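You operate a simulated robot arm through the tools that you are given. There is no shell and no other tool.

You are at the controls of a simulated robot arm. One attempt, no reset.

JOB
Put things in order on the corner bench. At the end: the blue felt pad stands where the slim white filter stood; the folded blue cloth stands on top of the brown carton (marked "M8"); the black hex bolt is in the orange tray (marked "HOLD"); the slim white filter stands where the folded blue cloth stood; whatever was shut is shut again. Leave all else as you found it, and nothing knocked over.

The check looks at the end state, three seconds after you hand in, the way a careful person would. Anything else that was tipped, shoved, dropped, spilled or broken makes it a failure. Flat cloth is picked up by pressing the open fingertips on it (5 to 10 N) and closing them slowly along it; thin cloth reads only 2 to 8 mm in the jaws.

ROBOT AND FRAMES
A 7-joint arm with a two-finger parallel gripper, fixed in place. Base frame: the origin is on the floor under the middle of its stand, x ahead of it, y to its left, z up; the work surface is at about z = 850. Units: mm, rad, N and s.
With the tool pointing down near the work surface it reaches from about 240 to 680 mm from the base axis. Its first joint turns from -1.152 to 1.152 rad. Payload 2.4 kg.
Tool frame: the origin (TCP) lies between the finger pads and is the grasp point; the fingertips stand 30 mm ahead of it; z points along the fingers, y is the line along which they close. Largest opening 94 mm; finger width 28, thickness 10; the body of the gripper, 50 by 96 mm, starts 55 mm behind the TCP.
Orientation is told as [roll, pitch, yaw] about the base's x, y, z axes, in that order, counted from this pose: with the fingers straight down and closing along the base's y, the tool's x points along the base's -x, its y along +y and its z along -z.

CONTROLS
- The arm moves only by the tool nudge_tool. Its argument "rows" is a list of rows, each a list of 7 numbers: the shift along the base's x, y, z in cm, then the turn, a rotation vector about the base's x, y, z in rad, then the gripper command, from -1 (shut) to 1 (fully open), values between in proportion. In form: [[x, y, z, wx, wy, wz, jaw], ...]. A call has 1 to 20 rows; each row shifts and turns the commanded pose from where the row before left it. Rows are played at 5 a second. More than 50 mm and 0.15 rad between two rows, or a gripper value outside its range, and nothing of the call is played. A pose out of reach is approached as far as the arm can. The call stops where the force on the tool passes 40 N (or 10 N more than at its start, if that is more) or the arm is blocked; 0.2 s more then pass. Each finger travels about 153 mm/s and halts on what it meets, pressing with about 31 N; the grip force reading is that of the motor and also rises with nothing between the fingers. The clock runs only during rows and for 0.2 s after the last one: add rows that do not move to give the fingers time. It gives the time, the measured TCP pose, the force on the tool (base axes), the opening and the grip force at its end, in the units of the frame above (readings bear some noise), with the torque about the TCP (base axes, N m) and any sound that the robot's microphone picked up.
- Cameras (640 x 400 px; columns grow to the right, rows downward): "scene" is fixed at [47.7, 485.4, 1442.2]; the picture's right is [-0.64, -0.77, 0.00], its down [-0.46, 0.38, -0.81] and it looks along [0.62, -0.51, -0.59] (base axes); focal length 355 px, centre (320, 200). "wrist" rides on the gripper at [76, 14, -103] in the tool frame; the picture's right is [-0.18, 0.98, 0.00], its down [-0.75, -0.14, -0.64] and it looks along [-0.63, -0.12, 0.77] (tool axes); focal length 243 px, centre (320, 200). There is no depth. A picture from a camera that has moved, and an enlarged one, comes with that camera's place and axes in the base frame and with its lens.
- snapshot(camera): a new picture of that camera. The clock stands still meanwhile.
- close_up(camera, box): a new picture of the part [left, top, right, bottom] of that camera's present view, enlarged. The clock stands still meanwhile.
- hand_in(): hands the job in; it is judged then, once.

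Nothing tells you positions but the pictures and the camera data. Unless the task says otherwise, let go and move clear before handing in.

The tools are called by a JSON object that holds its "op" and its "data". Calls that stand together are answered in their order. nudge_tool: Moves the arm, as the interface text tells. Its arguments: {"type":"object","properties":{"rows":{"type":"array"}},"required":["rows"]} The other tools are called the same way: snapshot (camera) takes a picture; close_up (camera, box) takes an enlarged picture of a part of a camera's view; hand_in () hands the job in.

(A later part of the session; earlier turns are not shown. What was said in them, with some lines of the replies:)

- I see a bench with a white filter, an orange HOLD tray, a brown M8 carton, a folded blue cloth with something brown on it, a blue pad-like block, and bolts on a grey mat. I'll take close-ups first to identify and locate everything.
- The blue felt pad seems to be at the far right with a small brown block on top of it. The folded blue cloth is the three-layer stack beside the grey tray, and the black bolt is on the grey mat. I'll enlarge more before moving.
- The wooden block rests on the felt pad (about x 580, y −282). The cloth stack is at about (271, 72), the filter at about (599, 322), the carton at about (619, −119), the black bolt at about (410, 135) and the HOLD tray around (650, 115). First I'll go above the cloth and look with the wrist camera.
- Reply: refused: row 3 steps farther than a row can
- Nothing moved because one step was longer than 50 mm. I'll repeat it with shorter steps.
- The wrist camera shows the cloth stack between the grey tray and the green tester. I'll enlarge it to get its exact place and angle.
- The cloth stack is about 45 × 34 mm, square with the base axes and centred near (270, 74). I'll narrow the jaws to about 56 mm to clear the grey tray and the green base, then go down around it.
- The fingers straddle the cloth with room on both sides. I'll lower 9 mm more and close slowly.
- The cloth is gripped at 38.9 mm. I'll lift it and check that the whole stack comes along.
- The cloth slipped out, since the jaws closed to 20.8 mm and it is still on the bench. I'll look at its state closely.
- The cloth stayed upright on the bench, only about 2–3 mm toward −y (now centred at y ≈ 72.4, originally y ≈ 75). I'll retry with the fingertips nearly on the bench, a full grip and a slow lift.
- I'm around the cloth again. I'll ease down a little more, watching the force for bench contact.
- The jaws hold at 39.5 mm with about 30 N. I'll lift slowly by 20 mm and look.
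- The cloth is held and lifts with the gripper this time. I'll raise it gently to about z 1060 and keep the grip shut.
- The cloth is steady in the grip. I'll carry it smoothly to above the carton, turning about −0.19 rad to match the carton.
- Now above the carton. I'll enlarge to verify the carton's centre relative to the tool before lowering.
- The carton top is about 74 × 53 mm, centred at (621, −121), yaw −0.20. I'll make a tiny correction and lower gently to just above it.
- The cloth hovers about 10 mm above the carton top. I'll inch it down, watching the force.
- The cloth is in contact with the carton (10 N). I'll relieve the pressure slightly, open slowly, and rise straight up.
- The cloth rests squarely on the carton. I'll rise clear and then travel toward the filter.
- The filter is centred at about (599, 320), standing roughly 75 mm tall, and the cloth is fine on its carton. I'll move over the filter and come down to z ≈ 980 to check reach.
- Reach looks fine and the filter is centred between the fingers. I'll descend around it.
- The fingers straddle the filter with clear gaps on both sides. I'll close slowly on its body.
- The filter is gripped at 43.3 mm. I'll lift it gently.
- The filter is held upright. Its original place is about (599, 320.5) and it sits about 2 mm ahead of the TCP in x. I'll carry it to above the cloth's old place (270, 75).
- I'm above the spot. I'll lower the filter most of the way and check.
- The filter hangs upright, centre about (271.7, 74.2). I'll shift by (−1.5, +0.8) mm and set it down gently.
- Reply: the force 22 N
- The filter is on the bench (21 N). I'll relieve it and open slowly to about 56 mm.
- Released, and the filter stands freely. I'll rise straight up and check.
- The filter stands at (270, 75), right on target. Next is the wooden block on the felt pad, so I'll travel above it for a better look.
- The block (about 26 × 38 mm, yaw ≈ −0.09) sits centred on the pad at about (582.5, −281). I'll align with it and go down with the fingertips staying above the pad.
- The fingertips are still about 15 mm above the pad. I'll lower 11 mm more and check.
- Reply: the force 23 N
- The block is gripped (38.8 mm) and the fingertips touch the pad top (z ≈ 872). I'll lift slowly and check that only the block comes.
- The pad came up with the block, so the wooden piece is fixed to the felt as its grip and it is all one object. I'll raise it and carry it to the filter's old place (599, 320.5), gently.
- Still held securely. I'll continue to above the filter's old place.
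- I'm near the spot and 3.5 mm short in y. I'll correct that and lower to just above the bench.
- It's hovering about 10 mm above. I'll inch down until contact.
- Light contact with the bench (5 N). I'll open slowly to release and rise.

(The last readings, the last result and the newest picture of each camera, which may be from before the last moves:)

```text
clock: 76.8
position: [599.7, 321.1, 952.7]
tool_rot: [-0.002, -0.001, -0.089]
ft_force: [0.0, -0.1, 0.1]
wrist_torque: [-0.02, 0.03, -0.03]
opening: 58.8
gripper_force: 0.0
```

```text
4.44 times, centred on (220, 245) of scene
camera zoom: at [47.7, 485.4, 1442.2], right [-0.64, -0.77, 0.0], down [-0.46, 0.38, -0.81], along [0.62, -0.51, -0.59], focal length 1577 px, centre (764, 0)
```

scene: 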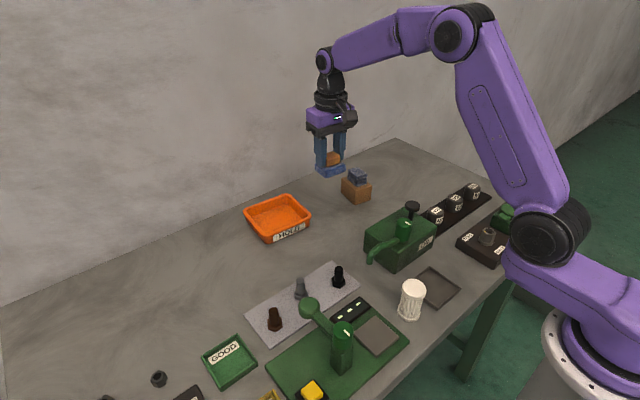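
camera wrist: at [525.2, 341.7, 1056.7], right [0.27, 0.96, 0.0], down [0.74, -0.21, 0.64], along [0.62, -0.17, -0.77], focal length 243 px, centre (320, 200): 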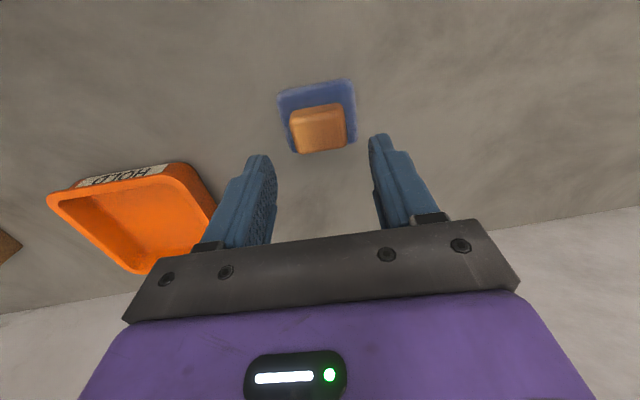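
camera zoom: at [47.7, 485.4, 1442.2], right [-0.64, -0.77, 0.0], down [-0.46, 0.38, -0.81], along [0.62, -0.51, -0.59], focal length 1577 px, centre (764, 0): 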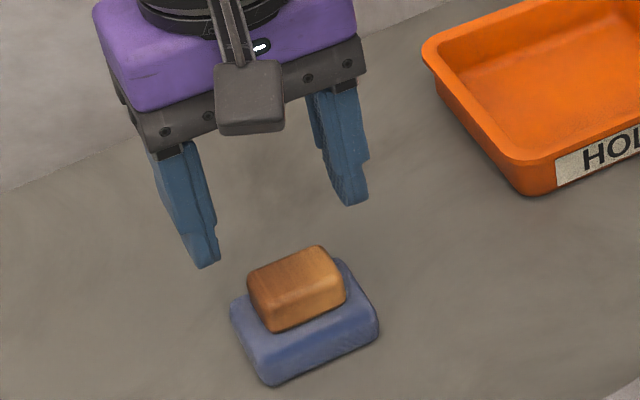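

The pad now stands centred at about (600.5, 320.5), which is right. Next is the black bolt, so I'll rise and go above it to look.

{"op": "nudge_tool", "data": {"rows": [[0, 0, 3, 0, 0, 0, 0.25], [0, 0, 4, 0, 0, 0.02, 0.25], [-1, -1, 3, 0, 0, 0.03, 0.25], [-2.3, -2.1, 0, 0, 0, 0.04, 0.2], [-2.5, -2.3, 0, 0, 0, 0, 0.1], [-2.5, -2.3, 0, 0, 0, 0, 0], [-2.5, -2.3, 0, 0, 0, 0, 0], [-2.5, -2.3, 0, 0, 0, 0, 0], [-2.5, -2.3, 0, 0, 0, 0, 0], [-2.3, -2.1, 0, 0, 0, 0, 0], [-1.2, -1.4, -2, 0, 0, 0, 0], [0, 0, -2, 0, 0, 0, 0], [0, 0, 0, 0, 0, 0, 0]]}}

{"op": "snapshot", "data": {"camera": "wrist"}}

{"op": "snapshot", "data": {"camera": "scene"}}

```text
clock: 79.6
position: [405.3, 139.7, 1014.4]
tool_rot: [0.0, -0.001, 0.0]
ft_force: [0.2, 0.3, 1.0]
wrist_torque: [0.01, 0.01, 0.03]
opening: 47.0
gripper_force: 0.0
```

```text
taken
camera wrist: at [330.5, 153.2, 1117.9], right [0.18, 0.98, 0.0], down [0.75, -0.14, 0.64], along [0.63, -0.12, -0.77], focal length 243 px, centre (320, 200)
```

wrist: 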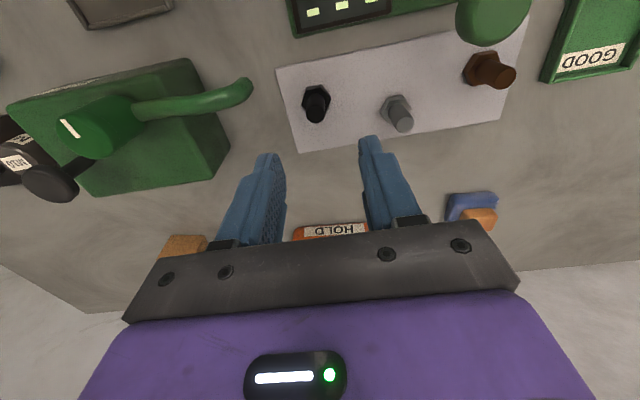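

```text
taken
```

scene: 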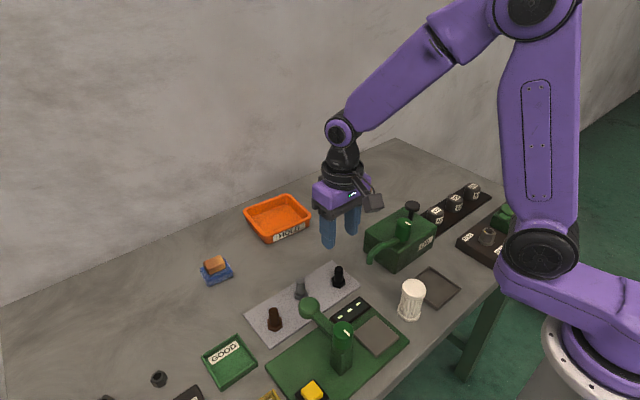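

{"op": "close_up", "data": {"camera": "wrist", "box": [280, 70, 360, 140]}}

{"op": "close_up", "data": {"camera": "wrist", "box": [140, 40, 460, 160]}}

```text
5.71 times, centred on (320, 105) of wrist
camera zoom: at [330.5, 153.2, 1117.9], right [0.18, 0.98, 0.0], down [0.75, -0.14, 0.64], along [0.63, -0.12, -0.77], focal length 1386 px, centre (320, 743)
```

zoom: 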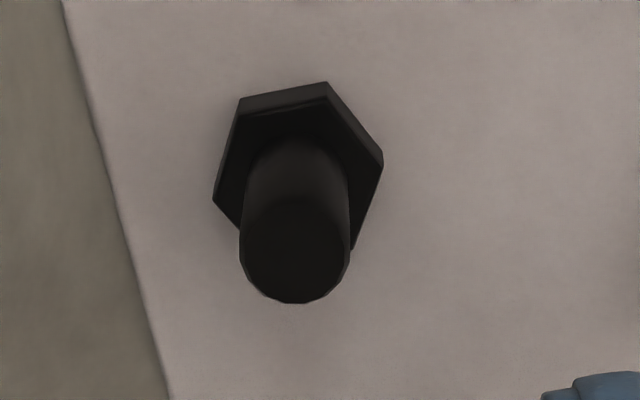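

```text
2.00 times, centred on (300, 100) of wrist
camera zoom: at [330.5, 153.2, 1117.9], right [0.18, 0.98, 0.0], down [0.75, -0.14, 0.64], along [0.63, -0.12, -0.77], focal length 485 px, centre (360, 400)
```

zoom: 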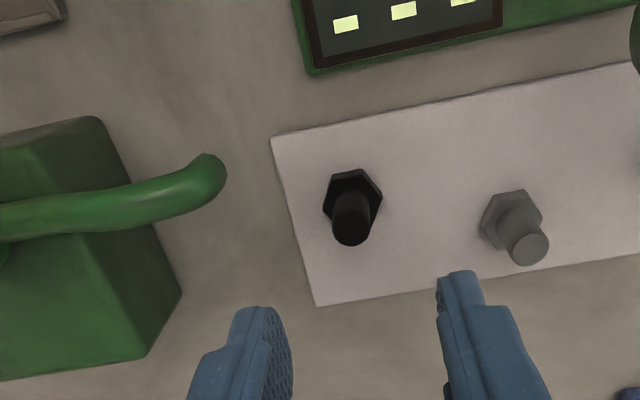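

The black bolt is at about (409, 135), with a 17 mm shaft and top near z 903. I'll turn the gripper +0.4 rad to stay clear of the oil spout and come down over the shaft.

{"op": "nudge_tool", "data": {"rows": [[0.2, -0.25, 0, 0, 0, 0.13, 0], [0.17, -0.24, 0, 0, 0, 0.13, 0], [0, 0, -0.5, 0, 0, 0.14, 0], [0, 0, -2, 0, 0, 0, 0], [0, 0, -2.5, 0, 0, 0, 0], [0, 0, -2, 0, 0, 0, 0], [0, 0, -1, 0, 0, 0, 0], [0, 0, 0, 0, 0, 0, 0]]}}

{"op": "snapshot", "data": {"camera": "wrist"}}

{"op": "close_up", "data": {"camera": "scene", "box": [280, 190, 440, 310]}}

```text
clock: 81.4
position: [411.8, 135.6, 934.1]
tool_rot: [0.0, 0.001, 0.402]
ft_force: [-0.2, 0.5, 0.2]
wrist_torque: [0.0, 0.0, -0.02]
opening: 46.8
gripper_force: 0.0
```

```text
taken
camera wrist: at [336.1, 118.1, 1037.1], right [-0.21, 0.98, 0.0], down [0.75, 0.16, 0.64], along [0.63, 0.14, -0.77], focal length 243 px, centre (320, 200)
```

wrist: 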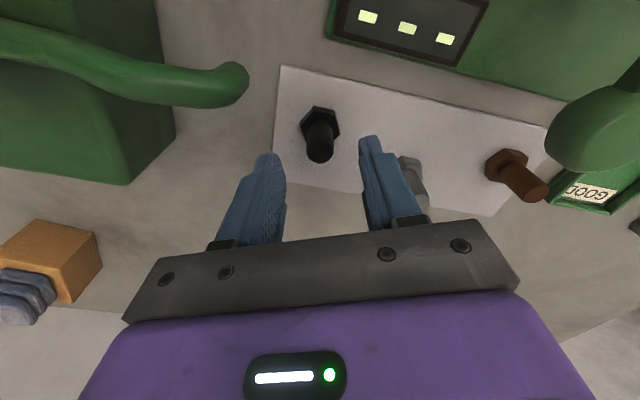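

```text
3.33 times, centred on (360, 250) of scene
camera zoom: at [47.7, 485.4, 1442.2], right [-0.64, -0.77, 0.0], down [-0.46, 0.38, -0.81], along [0.62, -0.51, -0.59], focal length 1183 px, centre (187, 33)
```

zoom: 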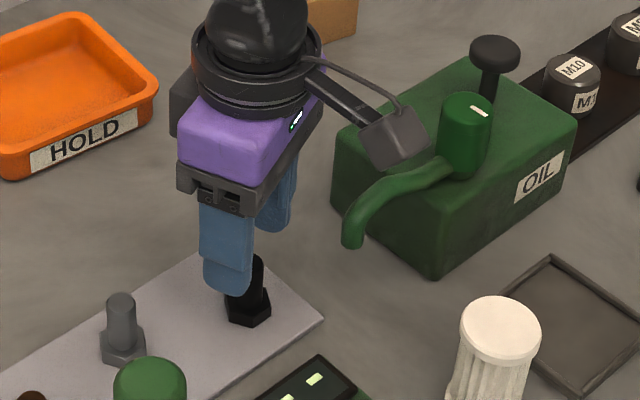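

{"op": "close_up", "data": {"camera": "wrist", "box": [280, 90, 380, 180]}}

```text
4.44 times, centred on (330, 135) of wrist
camera zoom: at [336.1, 118.1, 1037.1], right [-0.21, 0.98, 0.0], down [0.75, 0.16, 0.64], along [0.63, 0.14, -0.77], focal length 1078 px, centre (276, 489)
```

zoom: 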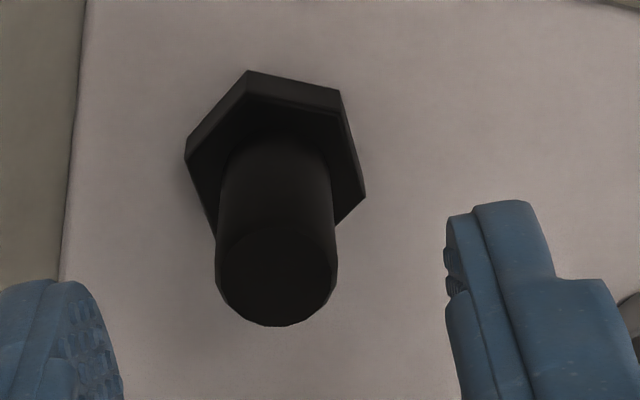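

The bolt axis is at about (409.4, 134.5) with its top near z 900. I'll make a small shift and lower so the fingertips end just above the hex head.

{"op": "nudge_tool", "data": {"rows": [[-0.2, -0.06, -1, 0, 0, 0, 0], [0, 0, -1, 0, 0, 0, 0], [0, 0, -0.8, 0, 0, 0, 0], [0, 0, -0.5, 0, 0, 0, 0], [0, 0, 0, 0, 0, 0, 0]]}}

{"op": "snapshot", "data": {"camera": "wrist"}}

{"op": "close_up", "data": {"camera": "scene", "box": [300, 230, 400, 310]}}

```text
clock: 82.6
position: [408.4, 135.3, 901.2]
tool_rot: [0.0, 0.0, 0.401]
ft_force: [-0.9, 0.3, -0.1]
wrist_torque: [0.02, -0.01, 0.0]
opening: 47.0
gripper_force: 0.0
```

```text
taken
camera wrist: at [333.7, 117.8, 1004.1], right [-0.21, 0.98, 0.0], down [0.75, 0.16, 0.64], along [0.63, 0.14, -0.77], focal length 243 px, centre (320, 200)
```

wrist: 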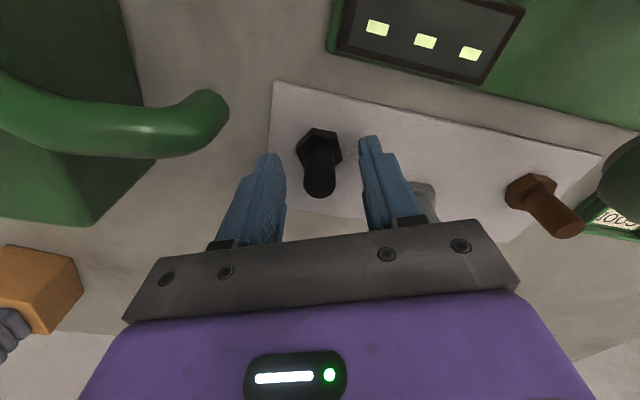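

```text
5.00 times, centred on (350, 270) of scene
camera zoom: at [47.7, 485.4, 1442.2], right [-0.64, -0.77, 0.0], down [-0.46, 0.38, -0.81], along [0.62, -0.51, -0.59], focal length 1774 px, centre (170, -150)
```

zoom: 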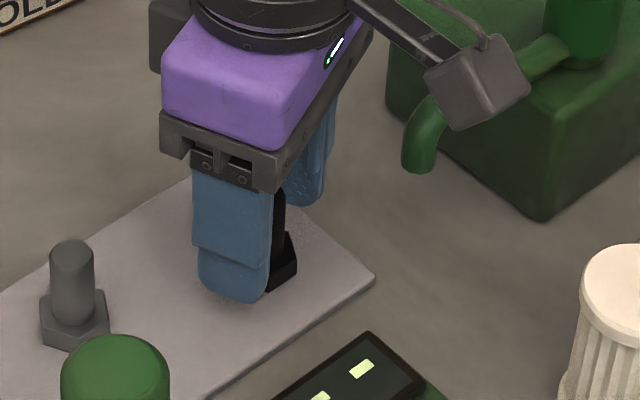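

The shaft is between the fingers. I'll close slowly on it.

{"op": "nudge_tool", "data": {"rows": [[0, 0, -0.1, 0, 0, 0, -0.2], [0, 0, 0, 0, 0, 0, -0.35], [0, 0, 0, 0, 0, 0, -0.45], [0, 0, 0, 0, 0, 0, -0.52], [0, 0, 0, 0, 0, 0, -0.58], [0, 0, 0, 0, 0, 0, -0.62], [0, 0, 0, 0, 0, 0, -0.66], [0, 0, 0, 0, 0, 0, -0.72], [0, 0, 0, 0, 0, 0, -1], [0, 0, 0, 0, 0, 0, -1]]}}

{"op": "snapshot", "data": {"camera": "wrist"}}

```text
clock: 84.8
position: [409.8, 134.1, 900.7]
tool_rot: [-0.001, -0.001, 0.401]
ft_force: [-0.1, -0.2, -0.1]
wrist_torque: [0.01, -0.01, 0.0]
opening: 17.4
gripper_force: 31.1
```

```text
taken
camera wrist: at [333.5, 117.6, 1003.0], right [-0.21, 0.98, 0.0], down [0.75, 0.16, 0.64], along [0.63, 0.14, -0.77], focal length 243 px, centre (320, 200)
```

wrist: 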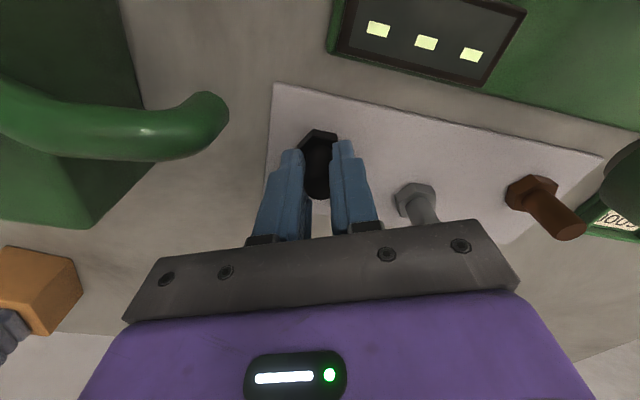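

The bolt is gripped at 17.4 mm. I'll lift it slowly and check.

{"op": "nudge_tool", "data": {"rows": [[0, 0, 0.1, 0, 0, 0, -1], [0, 0, 0.2, 0, 0, 0, -1], [0, 0, 0.4, 0, 0, 0, -1], [0, 0, 0.8, 0, 0, 0, -1], [0, 0, 1.3, 0, 0, 0, -1], [0, 0, 2, 0, 0, 0, -1], [0, 0, 2, 0, 0, 0, -1], [0, 0, 2, 0, 0, 0, -1], [0, 0, 2, 0, 0, 0, -1], [0, 0, 1.2, 0, 0, 0, -1], [0, 0, 0.6, 0, 0, 0, -1], [0, 0, 0, 0, 0, 0, -1]]}}

{"op": "snapshot", "data": {"camera": "wrist"}}

{"op": "snapshot", "data": {"camera": "scene"}}

```text
clock: 87.4
position: [409.8, 134.0, 1026.2]
tool_rot: [0.0, -0.001, 0.4]
ft_force: [-0.4, -0.6, -0.6]
wrist_torque: [0.01, -0.03, 0.0]
opening: 17.6
gripper_force: 31.1
```

```text
taken
camera wrist: at [333.1, 117.6, 1129.2], right [-0.21, 0.98, 0.0], down [0.75, 0.16, 0.64], along [0.63, 0.14, -0.77], focal length 243 px, centre (320, 200)
```

wrist: 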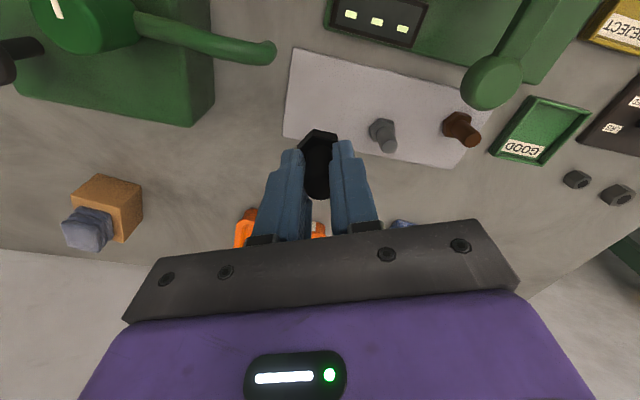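

```text
taken
```

scene: 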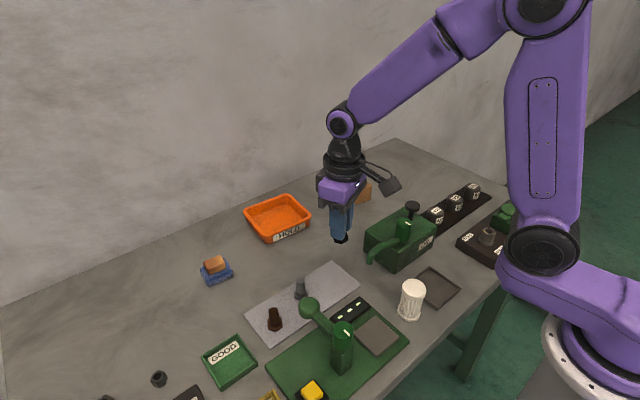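

The bolt is held, and the other bolts are undisturbed. I'll carry it to above the HOLD tray, turning back toward the tray's angle.

{"op": "nudge_tool", "data": {"rows": [[0.6, 0, 0, 0, 0, 0, -1], [1.4, -0.1, 0, 0, 0, -0.06, -1], [2.4, -0.2, 0, 0, 0, -0.08, -1], [2.8, -0.2, 0, 0, 0, -0.08, -1], [2.8, -0.2, 0, 0, 0, -0.08, -1], [2.8, -0.2, 0, 0, 0, -0.08, -1], [2.8, -0.2, 0, 0, 0, -0.06, -1], [2.8, -0.2, 0, 0, 0, -0.06, -1], [2.4, -0.2, 0, 0, 0, 0, -1], [1.5, -0.1, 0, 0, 0, 0, -1], [0.7, 0, 0, 0, 0, 0, -1], [0, 0, 0, 0, 0, 0, -1]]}}

{"op": "snapshot", "data": {"camera": "wrist"}}

{"op": "snapshot", "data": {"camera": "scene"}}

```text
clock: 90.0
position: [637.6, 119.4, 1024.7]
tool_rot: [0.0, 0.0, -0.1]
ft_force: [-0.5, 1.0, -0.9]
wrist_torque: [0.01, 0.0, -0.02]
opening: 17.5
gripper_force: 30.7
```

```text
taken
camera wrist: at [563.5, 139.8, 1128.0], right [0.28, 0.96, 0.0], down [0.74, -0.22, 0.64], along [0.62, -0.18, -0.77], focal length 243 px, centre (320, 200)
```

wrist: 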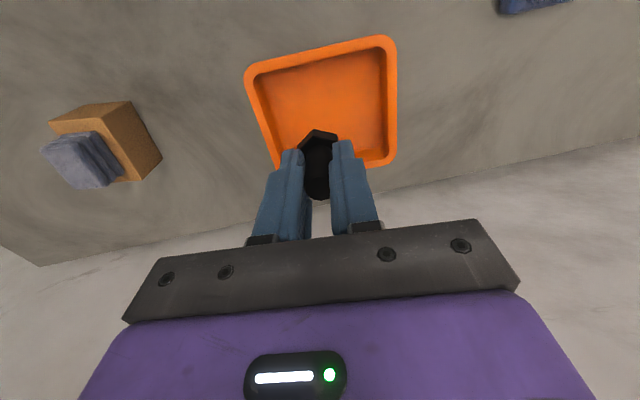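

```text
taken
```

scene: 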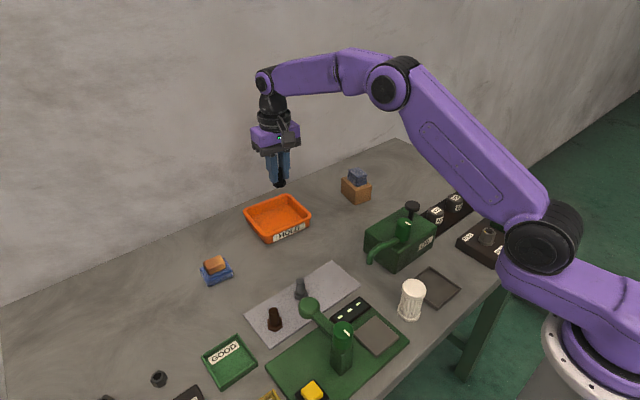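

The tray spans about x 597–725, y 60–190 with its centre near (658, 121). I'll shift to x ≈ 648 and lower the bolt inside.

{"op": "nudge_tool", "data": {"rows": [[0.5, 0, -0.3, 0, 0, 0, -1], [0.5, 0, -0.8, 0, 0, 0, -1], [0, 0, -1.5, 0, 0, 0, -1], [0, 0, -2, 0, 0, 0, -1], [0, 0, -2, 0, 0, 0, -1], [0, 0, -1.8, 0, 0, 0, -1], [0, 0, -1.2, 0, 0, 0, -1], [0, 0, -0.7, 0, 0, 0, -1], [0, 0, -0.4, 0, 0, 0, -1], [0, 0, -0.2, 0, 0, 0, -1], [0, 0, 0, 0, 0, 0, -1]]}}

{"op": "snapshot", "data": {"camera": "wrist"}}

{"op": "close_up", "data": {"camera": "scene", "box": [230, 150, 330, 250]}}

```text
clock: 92.4
position: [648.8, 117.7, 915.0]
tool_rot: [0.001, 0.0, -0.098]
ft_force: [0.2, -1.0, -1.0]
wrist_torque: [0.04, 0.0, -0.01]
opening: 17.3
gripper_force: 30.7
```

```text
taken
camera wrist: at [574.4, 138.9, 1019.2], right [0.28, 0.96, 0.0], down [0.74, -0.22, 0.64], along [0.62, -0.18, -0.77], focal length 243 px, centre (320, 200)
```

wrist: 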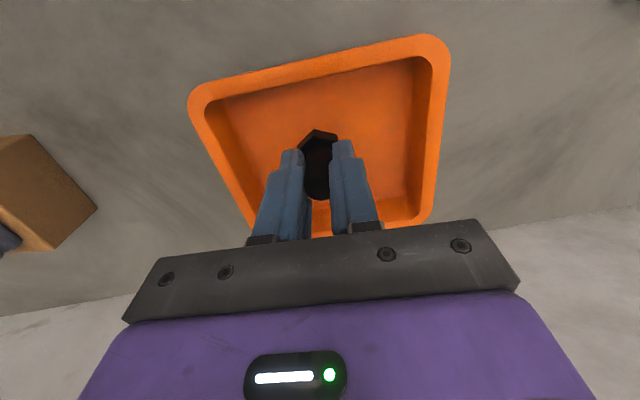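

```text
4.00 times, centred on (280, 200) of scene
camera zoom: at [47.7, 485.4, 1442.2], right [-0.64, -0.77, 0.0], down [-0.46, 0.38, -0.81], along [0.62, -0.51, -0.59], focal length 1419 px, centre (480, 200)
```

zoom: 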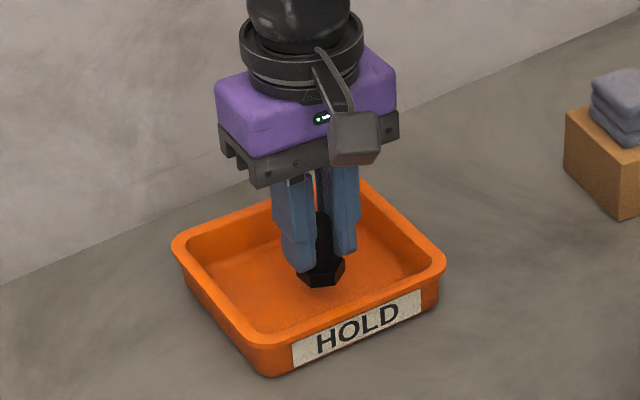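

The bolt is inside the tray, just above its floor. I'll inch down until contact.

{"op": "nudge_tool", "data": {"rows": [[0, 0, -0.3, 0, 0, 0, -1], [0, 0, -0.25, 0, 0, 0, -1], [0, 0, -0.15, 0, 0, 0, -1], [0, 0, -0.1, 0, 0, 0, -1], [0, 0, 0, 0, 0, 0, -1]]}}

```text
clock: 93.6
position: [650.5, 117.6, 909.0]
tool_rot: [0.0, 0.0, -0.099]
ft_force: [-0.7, -0.6, -1.6]
wrist_torque: [-0.01, 0.02, -0.01]
opening: 17.4
gripper_force: 30.9
```

{"op": "nudge_tool", "data": {"rows": [[0, 0, -0.15, 0, 0, 0, -1], [0, 0, -0.1, 0, 0, 0, -1], [0, 0, -0.1, 0, 0, 0, -1], [0, 0, -0.05, 0, 0, 0, -1], [0, 0, 0, 0, 0, 0, -1]]}}

```text
clock: 94.8
position: [649.0, 118.2, 905.5]
tool_rot: [-0.001, 0.001, -0.099]
ft_force: [0.1, 0.1, -1.0]
wrist_torque: [0.03, 0.03, -0.05]
opening: 17.3
gripper_force: 31.2
```

{"op": "nudge_tool", "data": {"rows": [[0, 0, -0.08, 0, 0, 0, -1], [0, 0, -0.08, 0, 0, 0, -1], [0, 0, -0.06, 0, 0, 0, -1], [0, 0, 0, 0, 0, 0, -1]]}}

{"op": "close_up", "data": {"camera": "scene", "box": [240, 180, 320, 250]}}

```text
clock: 95.8
position: [650.0, 117.3, 900.9]
tool_rot: [-0.001, -0.001, -0.099]
ft_force: [0.3, -0.2, -1.9]
wrist_torque: [0.01, -0.01, 0.01]
opening: 17.4
gripper_force: 31.0
```

```text
5.71 times, centred on (280, 215) of scene
camera zoom: at [47.7, 485.4, 1442.2], right [-0.64, -0.77, 0.0], down [-0.46, 0.38, -0.81], along [0.62, -0.51, -0.59], focal length 2028 px, centre (549, 114)
```

zoom: 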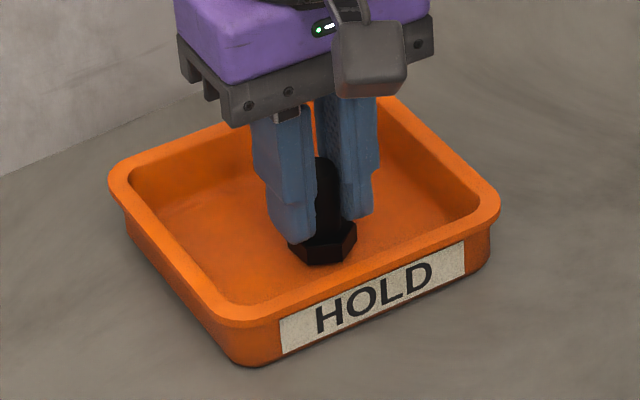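

{"op": "nudge_tool", "data": {"rows": [[0, 0, -0.06, 0, 0, 0, -1], [0, 0, -0.06, 0, 0, 0, -1], [0, 0, -0.05, 0, 0, 0, -1], [0, 0, 0, 0, 0, 0, -1]]}}

```text
clock: 96.8
position: [649.3, 118.0, 899.7]
tool_rot: [0.001, -0.001, -0.1]
ft_force: [0.3, 0.0, -1.5]
wrist_torque: [0.01, -0.01, 0.01]
opening: 17.5
gripper_force: 31.4
```

{"op": "nudge_tool", "data": {"rows": [[0, 0, -0.06, 0, 0, 0, -1], [0, 0, -0.06, 0, 0, 0, -1], [0, 0, -0.06, 0, 0, 0, -1], [0, 0, 0, 0, 0, 0, -1]]}}

```text
clock: 97.8
position: [648.3, 118.9, 898.7]
tool_rot: [0.001, -0.001, -0.1]
ft_force: [0.4, 0.1, -1.0]
wrist_torque: [-0.01, 0.02, 0.01]
opening: 17.4
gripper_force: 31.2
```

{"op": "nudge_tool", "data": {"rows": [[0, 0, -0.06, 0, 0, 0, -1], [0, 0, -0.06, 0, 0, 0, -1], [0, 0, -0.06, 0, 0, 0, -1], [0, 0, 0, 0, 0, 0, -1]]}}

{"op": "close_up", "data": {"camera": "scene", "box": [255, 190, 305, 235]}}

```text
clock: 98.8
position: [650.1, 118.3, 896.3]
tool_rot: [0.0, -0.004, -0.099]
ft_force: [-4.9, -1.6, 16.3]
wrist_torque: [0.0, 0.19, 0.03]
opening: 17.1
gripper_force: 30.8
```

```text
8.89 times, centred on (280, 212) of scene
camera zoom: at [47.2, 485.3, 1442.2], right [-0.64, -0.77, 0.0], down [-0.46, 0.38, -0.81], along [0.62, -0.51, -0.59], focal length 3154 px, centre (676, 89)
```

zoom: 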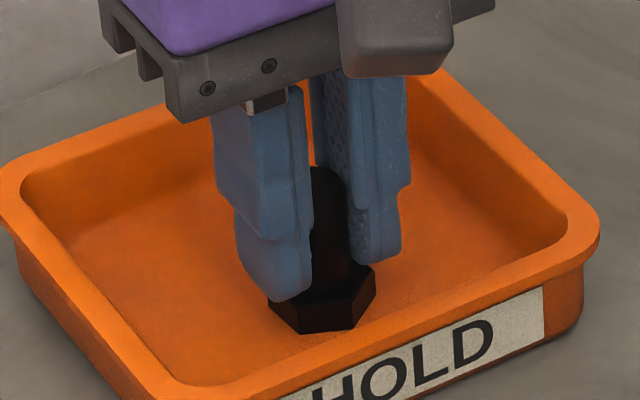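

The bolt head is standing on the tray floor (16 N). I'll relieve the pressure, open slowly and rise straight up.

{"op": "nudge_tool", "data": {"rows": [[0, 0, 0.06, 0, 0, 0, -1], [0, 0, 0, 0, 0, 0, -0.62], [0, 0, 0, 0, 0, 0, -0.55], [0, 0, 0, 0, 0, 0, -0.4], [0, 0, 0, 0, 0, 0, -0.25], [0, 0, 0, 0, 0, 0, -0.25], [0, 0, 0, 0, 0, 0, -0.25]]}}

{"op": "snapshot", "data": {"camera": "wrist"}}

{"op": "close_up", "data": {"camera": "scene", "box": [240, 180, 320, 250]}}

```text
clock: 100.4
position: [648.5, 118.2, 897.0]
tool_rot: [0.001, 0.0, -0.099]
ft_force: [0.5, -0.4, 0.4]
wrist_torque: [-0.01, -0.01, 0.02]
opening: 35.3
gripper_force: 0.1
```

```text
taken
camera wrist: at [574.9, 139.4, 1000.2], right [0.28, 0.96, 0.0], down [0.74, -0.22, 0.64], along [0.62, -0.18, -0.77], focal length 243 px, centre (320, 200)
```

wrist: 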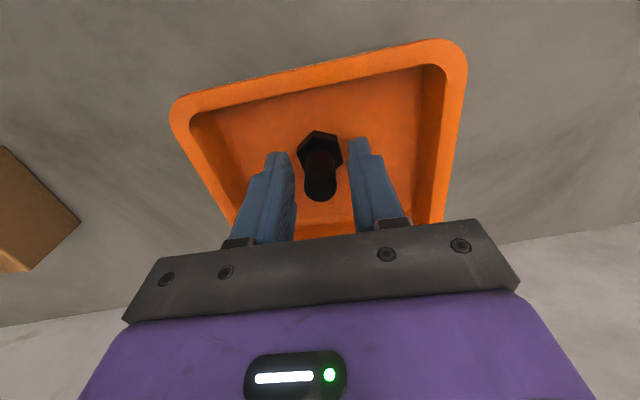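

```text
5.71 times, centred on (280, 215) of scene
camera zoom: at [47.7, 485.4, 1442.2], right [-0.64, -0.77, 0.0], down [-0.46, 0.38, -0.81], along [0.62, -0.51, -0.59], focal length 2028 px, centre (549, 114)
```

zoom: 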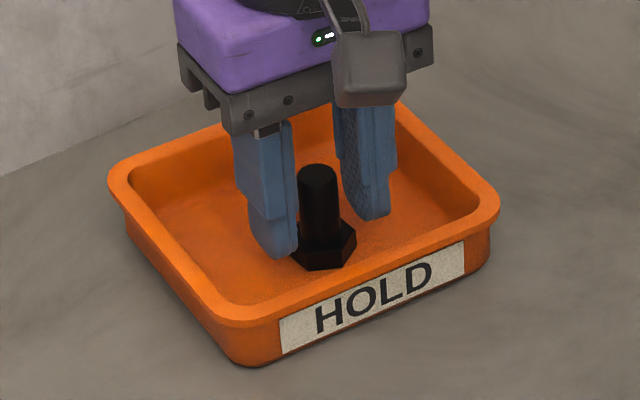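

The bolt stands free in the tray. I'll rise straight up and back away to a clear pose, then inspect everything.

{"op": "nudge_tool", "data": {"rows": [[0, 0, 0.8, 0, 0, 0, -0.25], [0, 0, 2, 0, 0, 0, -0.25], [0, 0, 3, 0, 0, 0, -0.25], [0, 0, 4, 0, 0, 0, -0.25], [0, 0, 4, 0, 0, 0, -0.25], [0, 0, 4, 0, 0, 0, -0.25], [-1, -0.5, 4, 0, 0, 0.03, -0.25], [-3, -1.7, 3, 0, 0, 0.03, 0], [-3.5, -2, 2.5, 0, 0, 0.04, 0.3], [-4, -2.2, 1, 0, 0, 0, 0.6], [-4, -2.2, 0.5, 0, 0, 0, 1], [-4, -2.2, 0.5, 0, 0, 0, 1], [-4, -2.2, 0, 0, 0, 0, 1], [-3, -2, 0, 0, 0, 0, 1], [0, 0, 0, 0, 0, 0, 1]]}}

{"op": "snapshot", "data": {"camera": "scene"}}

{"op": "snapshot", "data": {"camera": "wrist"}}

```text
clock: 103.6
position: [383.1, -30.8, 1190.9]
tool_rot: [0.001, 0.0, 0.001]
ft_force: [-0.5, -1.0, 0.8]
wrist_torque: [0.0, 0.05, 0.03]
opening: 93.9
gripper_force: 0.1
```

```text
taken
```

scene: 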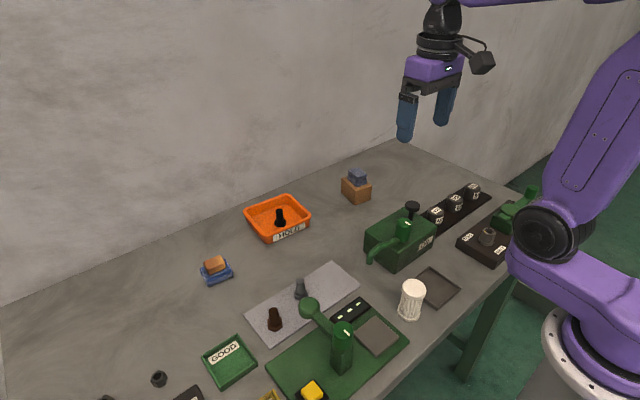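

```text
taken
camera wrist: at [306.6, -17.8, 1294.1], right [0.18, 0.98, 0.0], down [0.75, -0.14, 0.64], along [0.63, -0.12, -0.77], focal length 243 px, centre (320, 200)
```

wrist: 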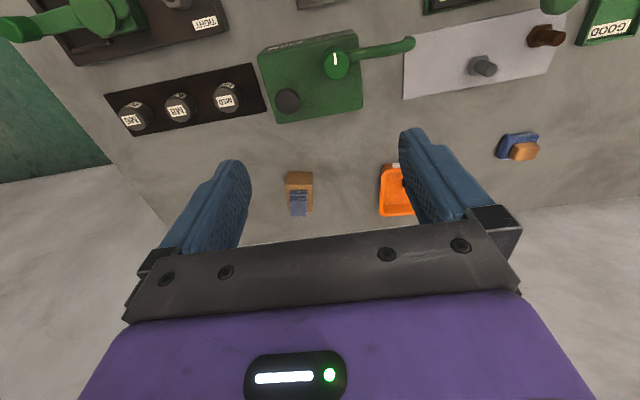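

Everything looks in place. I'll compare close-ups with the starting pictures for any unintended shifts.

{"op": "close_up", "data": {"camera": "scene", "box": [340, 230, 500, 330]}}

{"op": "close_up", "data": {"camera": "scene", "box": [180, 180, 340, 280]}}

{"op": "close_up", "data": {"camera": "scene", "box": [230, 240, 390, 340]}}

{"op": "close_up", "data": {"camera": "scene", "box": [320, 150, 480, 250]}}

{"op": "close_up", "data": {"camera": "scene", "box": [332, 155, 380, 210]}}

{"op": "close_up", "data": {"camera": "scene", "box": [190, 245, 240, 290]}}

```text
4.00 times, centred on (420, 280) of scene
camera zoom: at [47.7, 485.4, 1442.2], right [-0.64, -0.77, 0.0], down [-0.46, 0.38, -0.81], along [0.62, -0.51, -0.59], focal length 1419 px, centre (-80, -120)
```

zoom: 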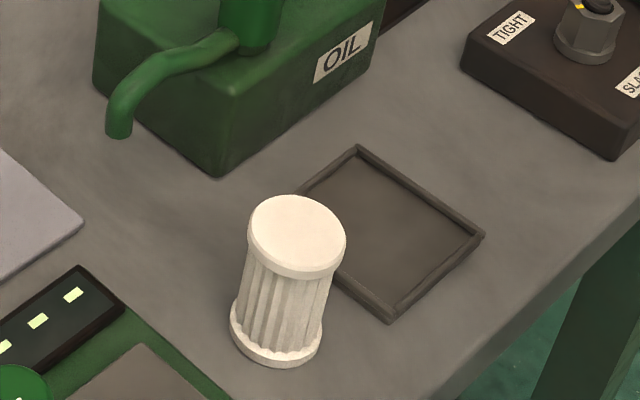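

```text
4.00 times, centred on (260, 230) of scene
camera zoom: at [47.7, 485.4, 1442.2], right [-0.64, -0.77, 0.0], down [-0.46, 0.38, -0.81], along [0.62, -0.51, -0.59], focal length 1419 px, centre (560, 80)
```

zoom: 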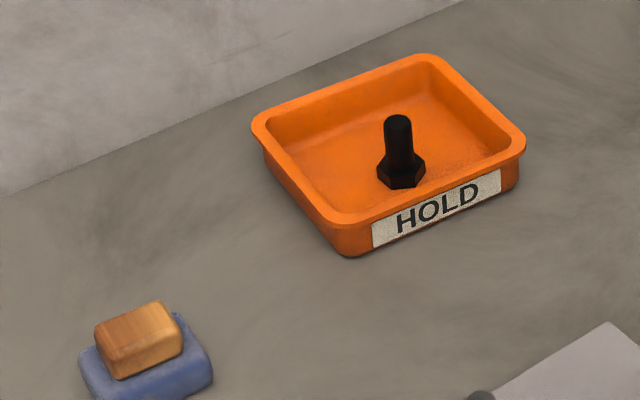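

```text
4.00 times, centred on (310, 290) of scene
camera zoom: at [47.7, 485.4, 1442.2], right [-0.64, -0.77, 0.0], down [-0.46, 0.38, -0.81], along [0.62, -0.51, -0.59], focal length 1419 px, centre (360, -160)
```

zoom: 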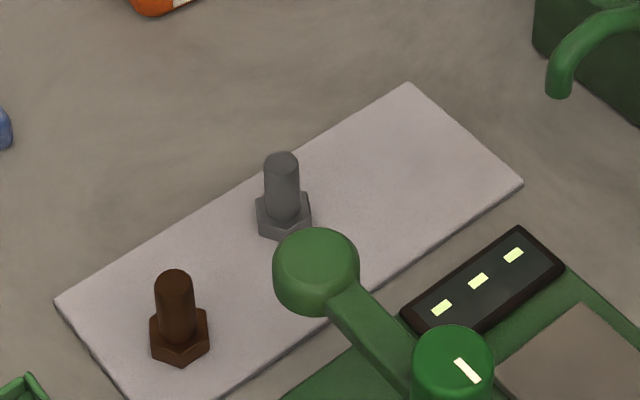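

```text
4.00 times, centred on (400, 200) of scene
camera zoom: at [47.7, 485.4, 1442.2], right [-0.64, -0.77, 0.0], down [-0.46, 0.38, -0.81], along [0.62, -0.51, -0.59], focal length 1419 px, centre (0, 200)
```

zoom: 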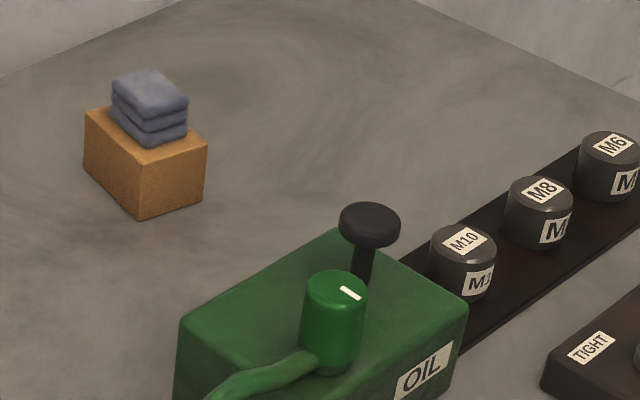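

```text
7.27 times, centred on (356, 182) of scene
camera zoom: at [47.7, 485.4, 1442.2], right [-0.64, -0.77, 0.0], down [-0.46, 0.38, -0.81], along [0.62, -0.51, -0.59], focal length 2580 px, centre (58, 327)
```

zoom: 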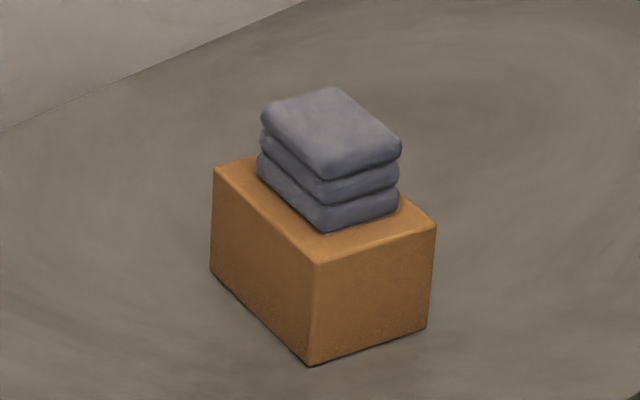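

```text
8.89 times, centred on (215, 268) of scene
camera zoom: at [47.7, 485.4, 1442.2], right [-0.64, -0.77, 0.0], down [-0.46, 0.38, -0.81], along [0.62, -0.51, -0.59], focal length 3154 px, centre (1253, -400)
```

zoom: 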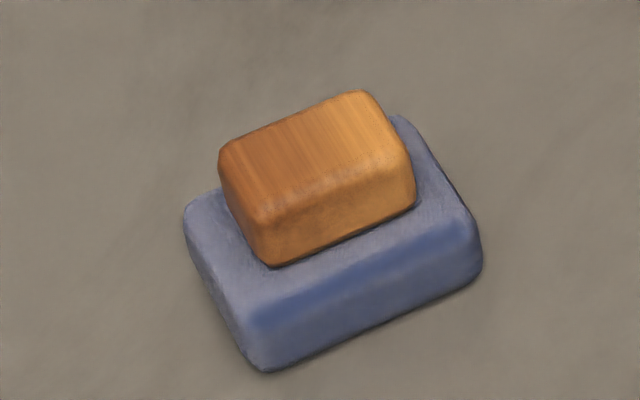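

The felt pad with its wooden grip stands where the filter was. The cloth sits squarely on the unmoved M8 carton, and the filter stands where the cloth was. The black bolt stands in the HOLD tray, and the other items I re-imaged (mat, other bolts, OIL pump, grey tray, sockets) match the starting pictures. I found nothing that needed opening, the gripper is empty and the arm is clear, so I'm handing in.

{"op": "hand_in", "data": {}}

```text
The job is handed in.
```

The job is handed in, and the final pictures show all four items in place with nothing knocked over. I don't have the judged result.

| Item | End state |
|---|---|
| Folded blue cloth | On top of the brown "M8" carton, which did not move |
| Slim white filter | Upright at about (270, 75), where the cloth stood |
| Blue felt pad | At about (600, 320), within 2–3 mm of where the filter stood |
| Black hex bolt | Standing on its head in the orange "HOLD" tray |

- **Wooden block on the pad:** the block on top of the felt pad lifted together with it, so I treated the two as one object and moved them as a unit.
- **Cloth slip:** the cloth slipped out of the grip on the first lift and shifted about 2–3 mm on the bench. I picked it up again and placed the filter at the cloth's original position.
- **Shut items:** I found nothing on the bench that had to be opened, so there was nothing to shut again.
- **Everything else:** the mat, other bolts, oil pump, grey tray and sockets match the starting pictures. The arm is back near its starting pose with the gripper open and empty.
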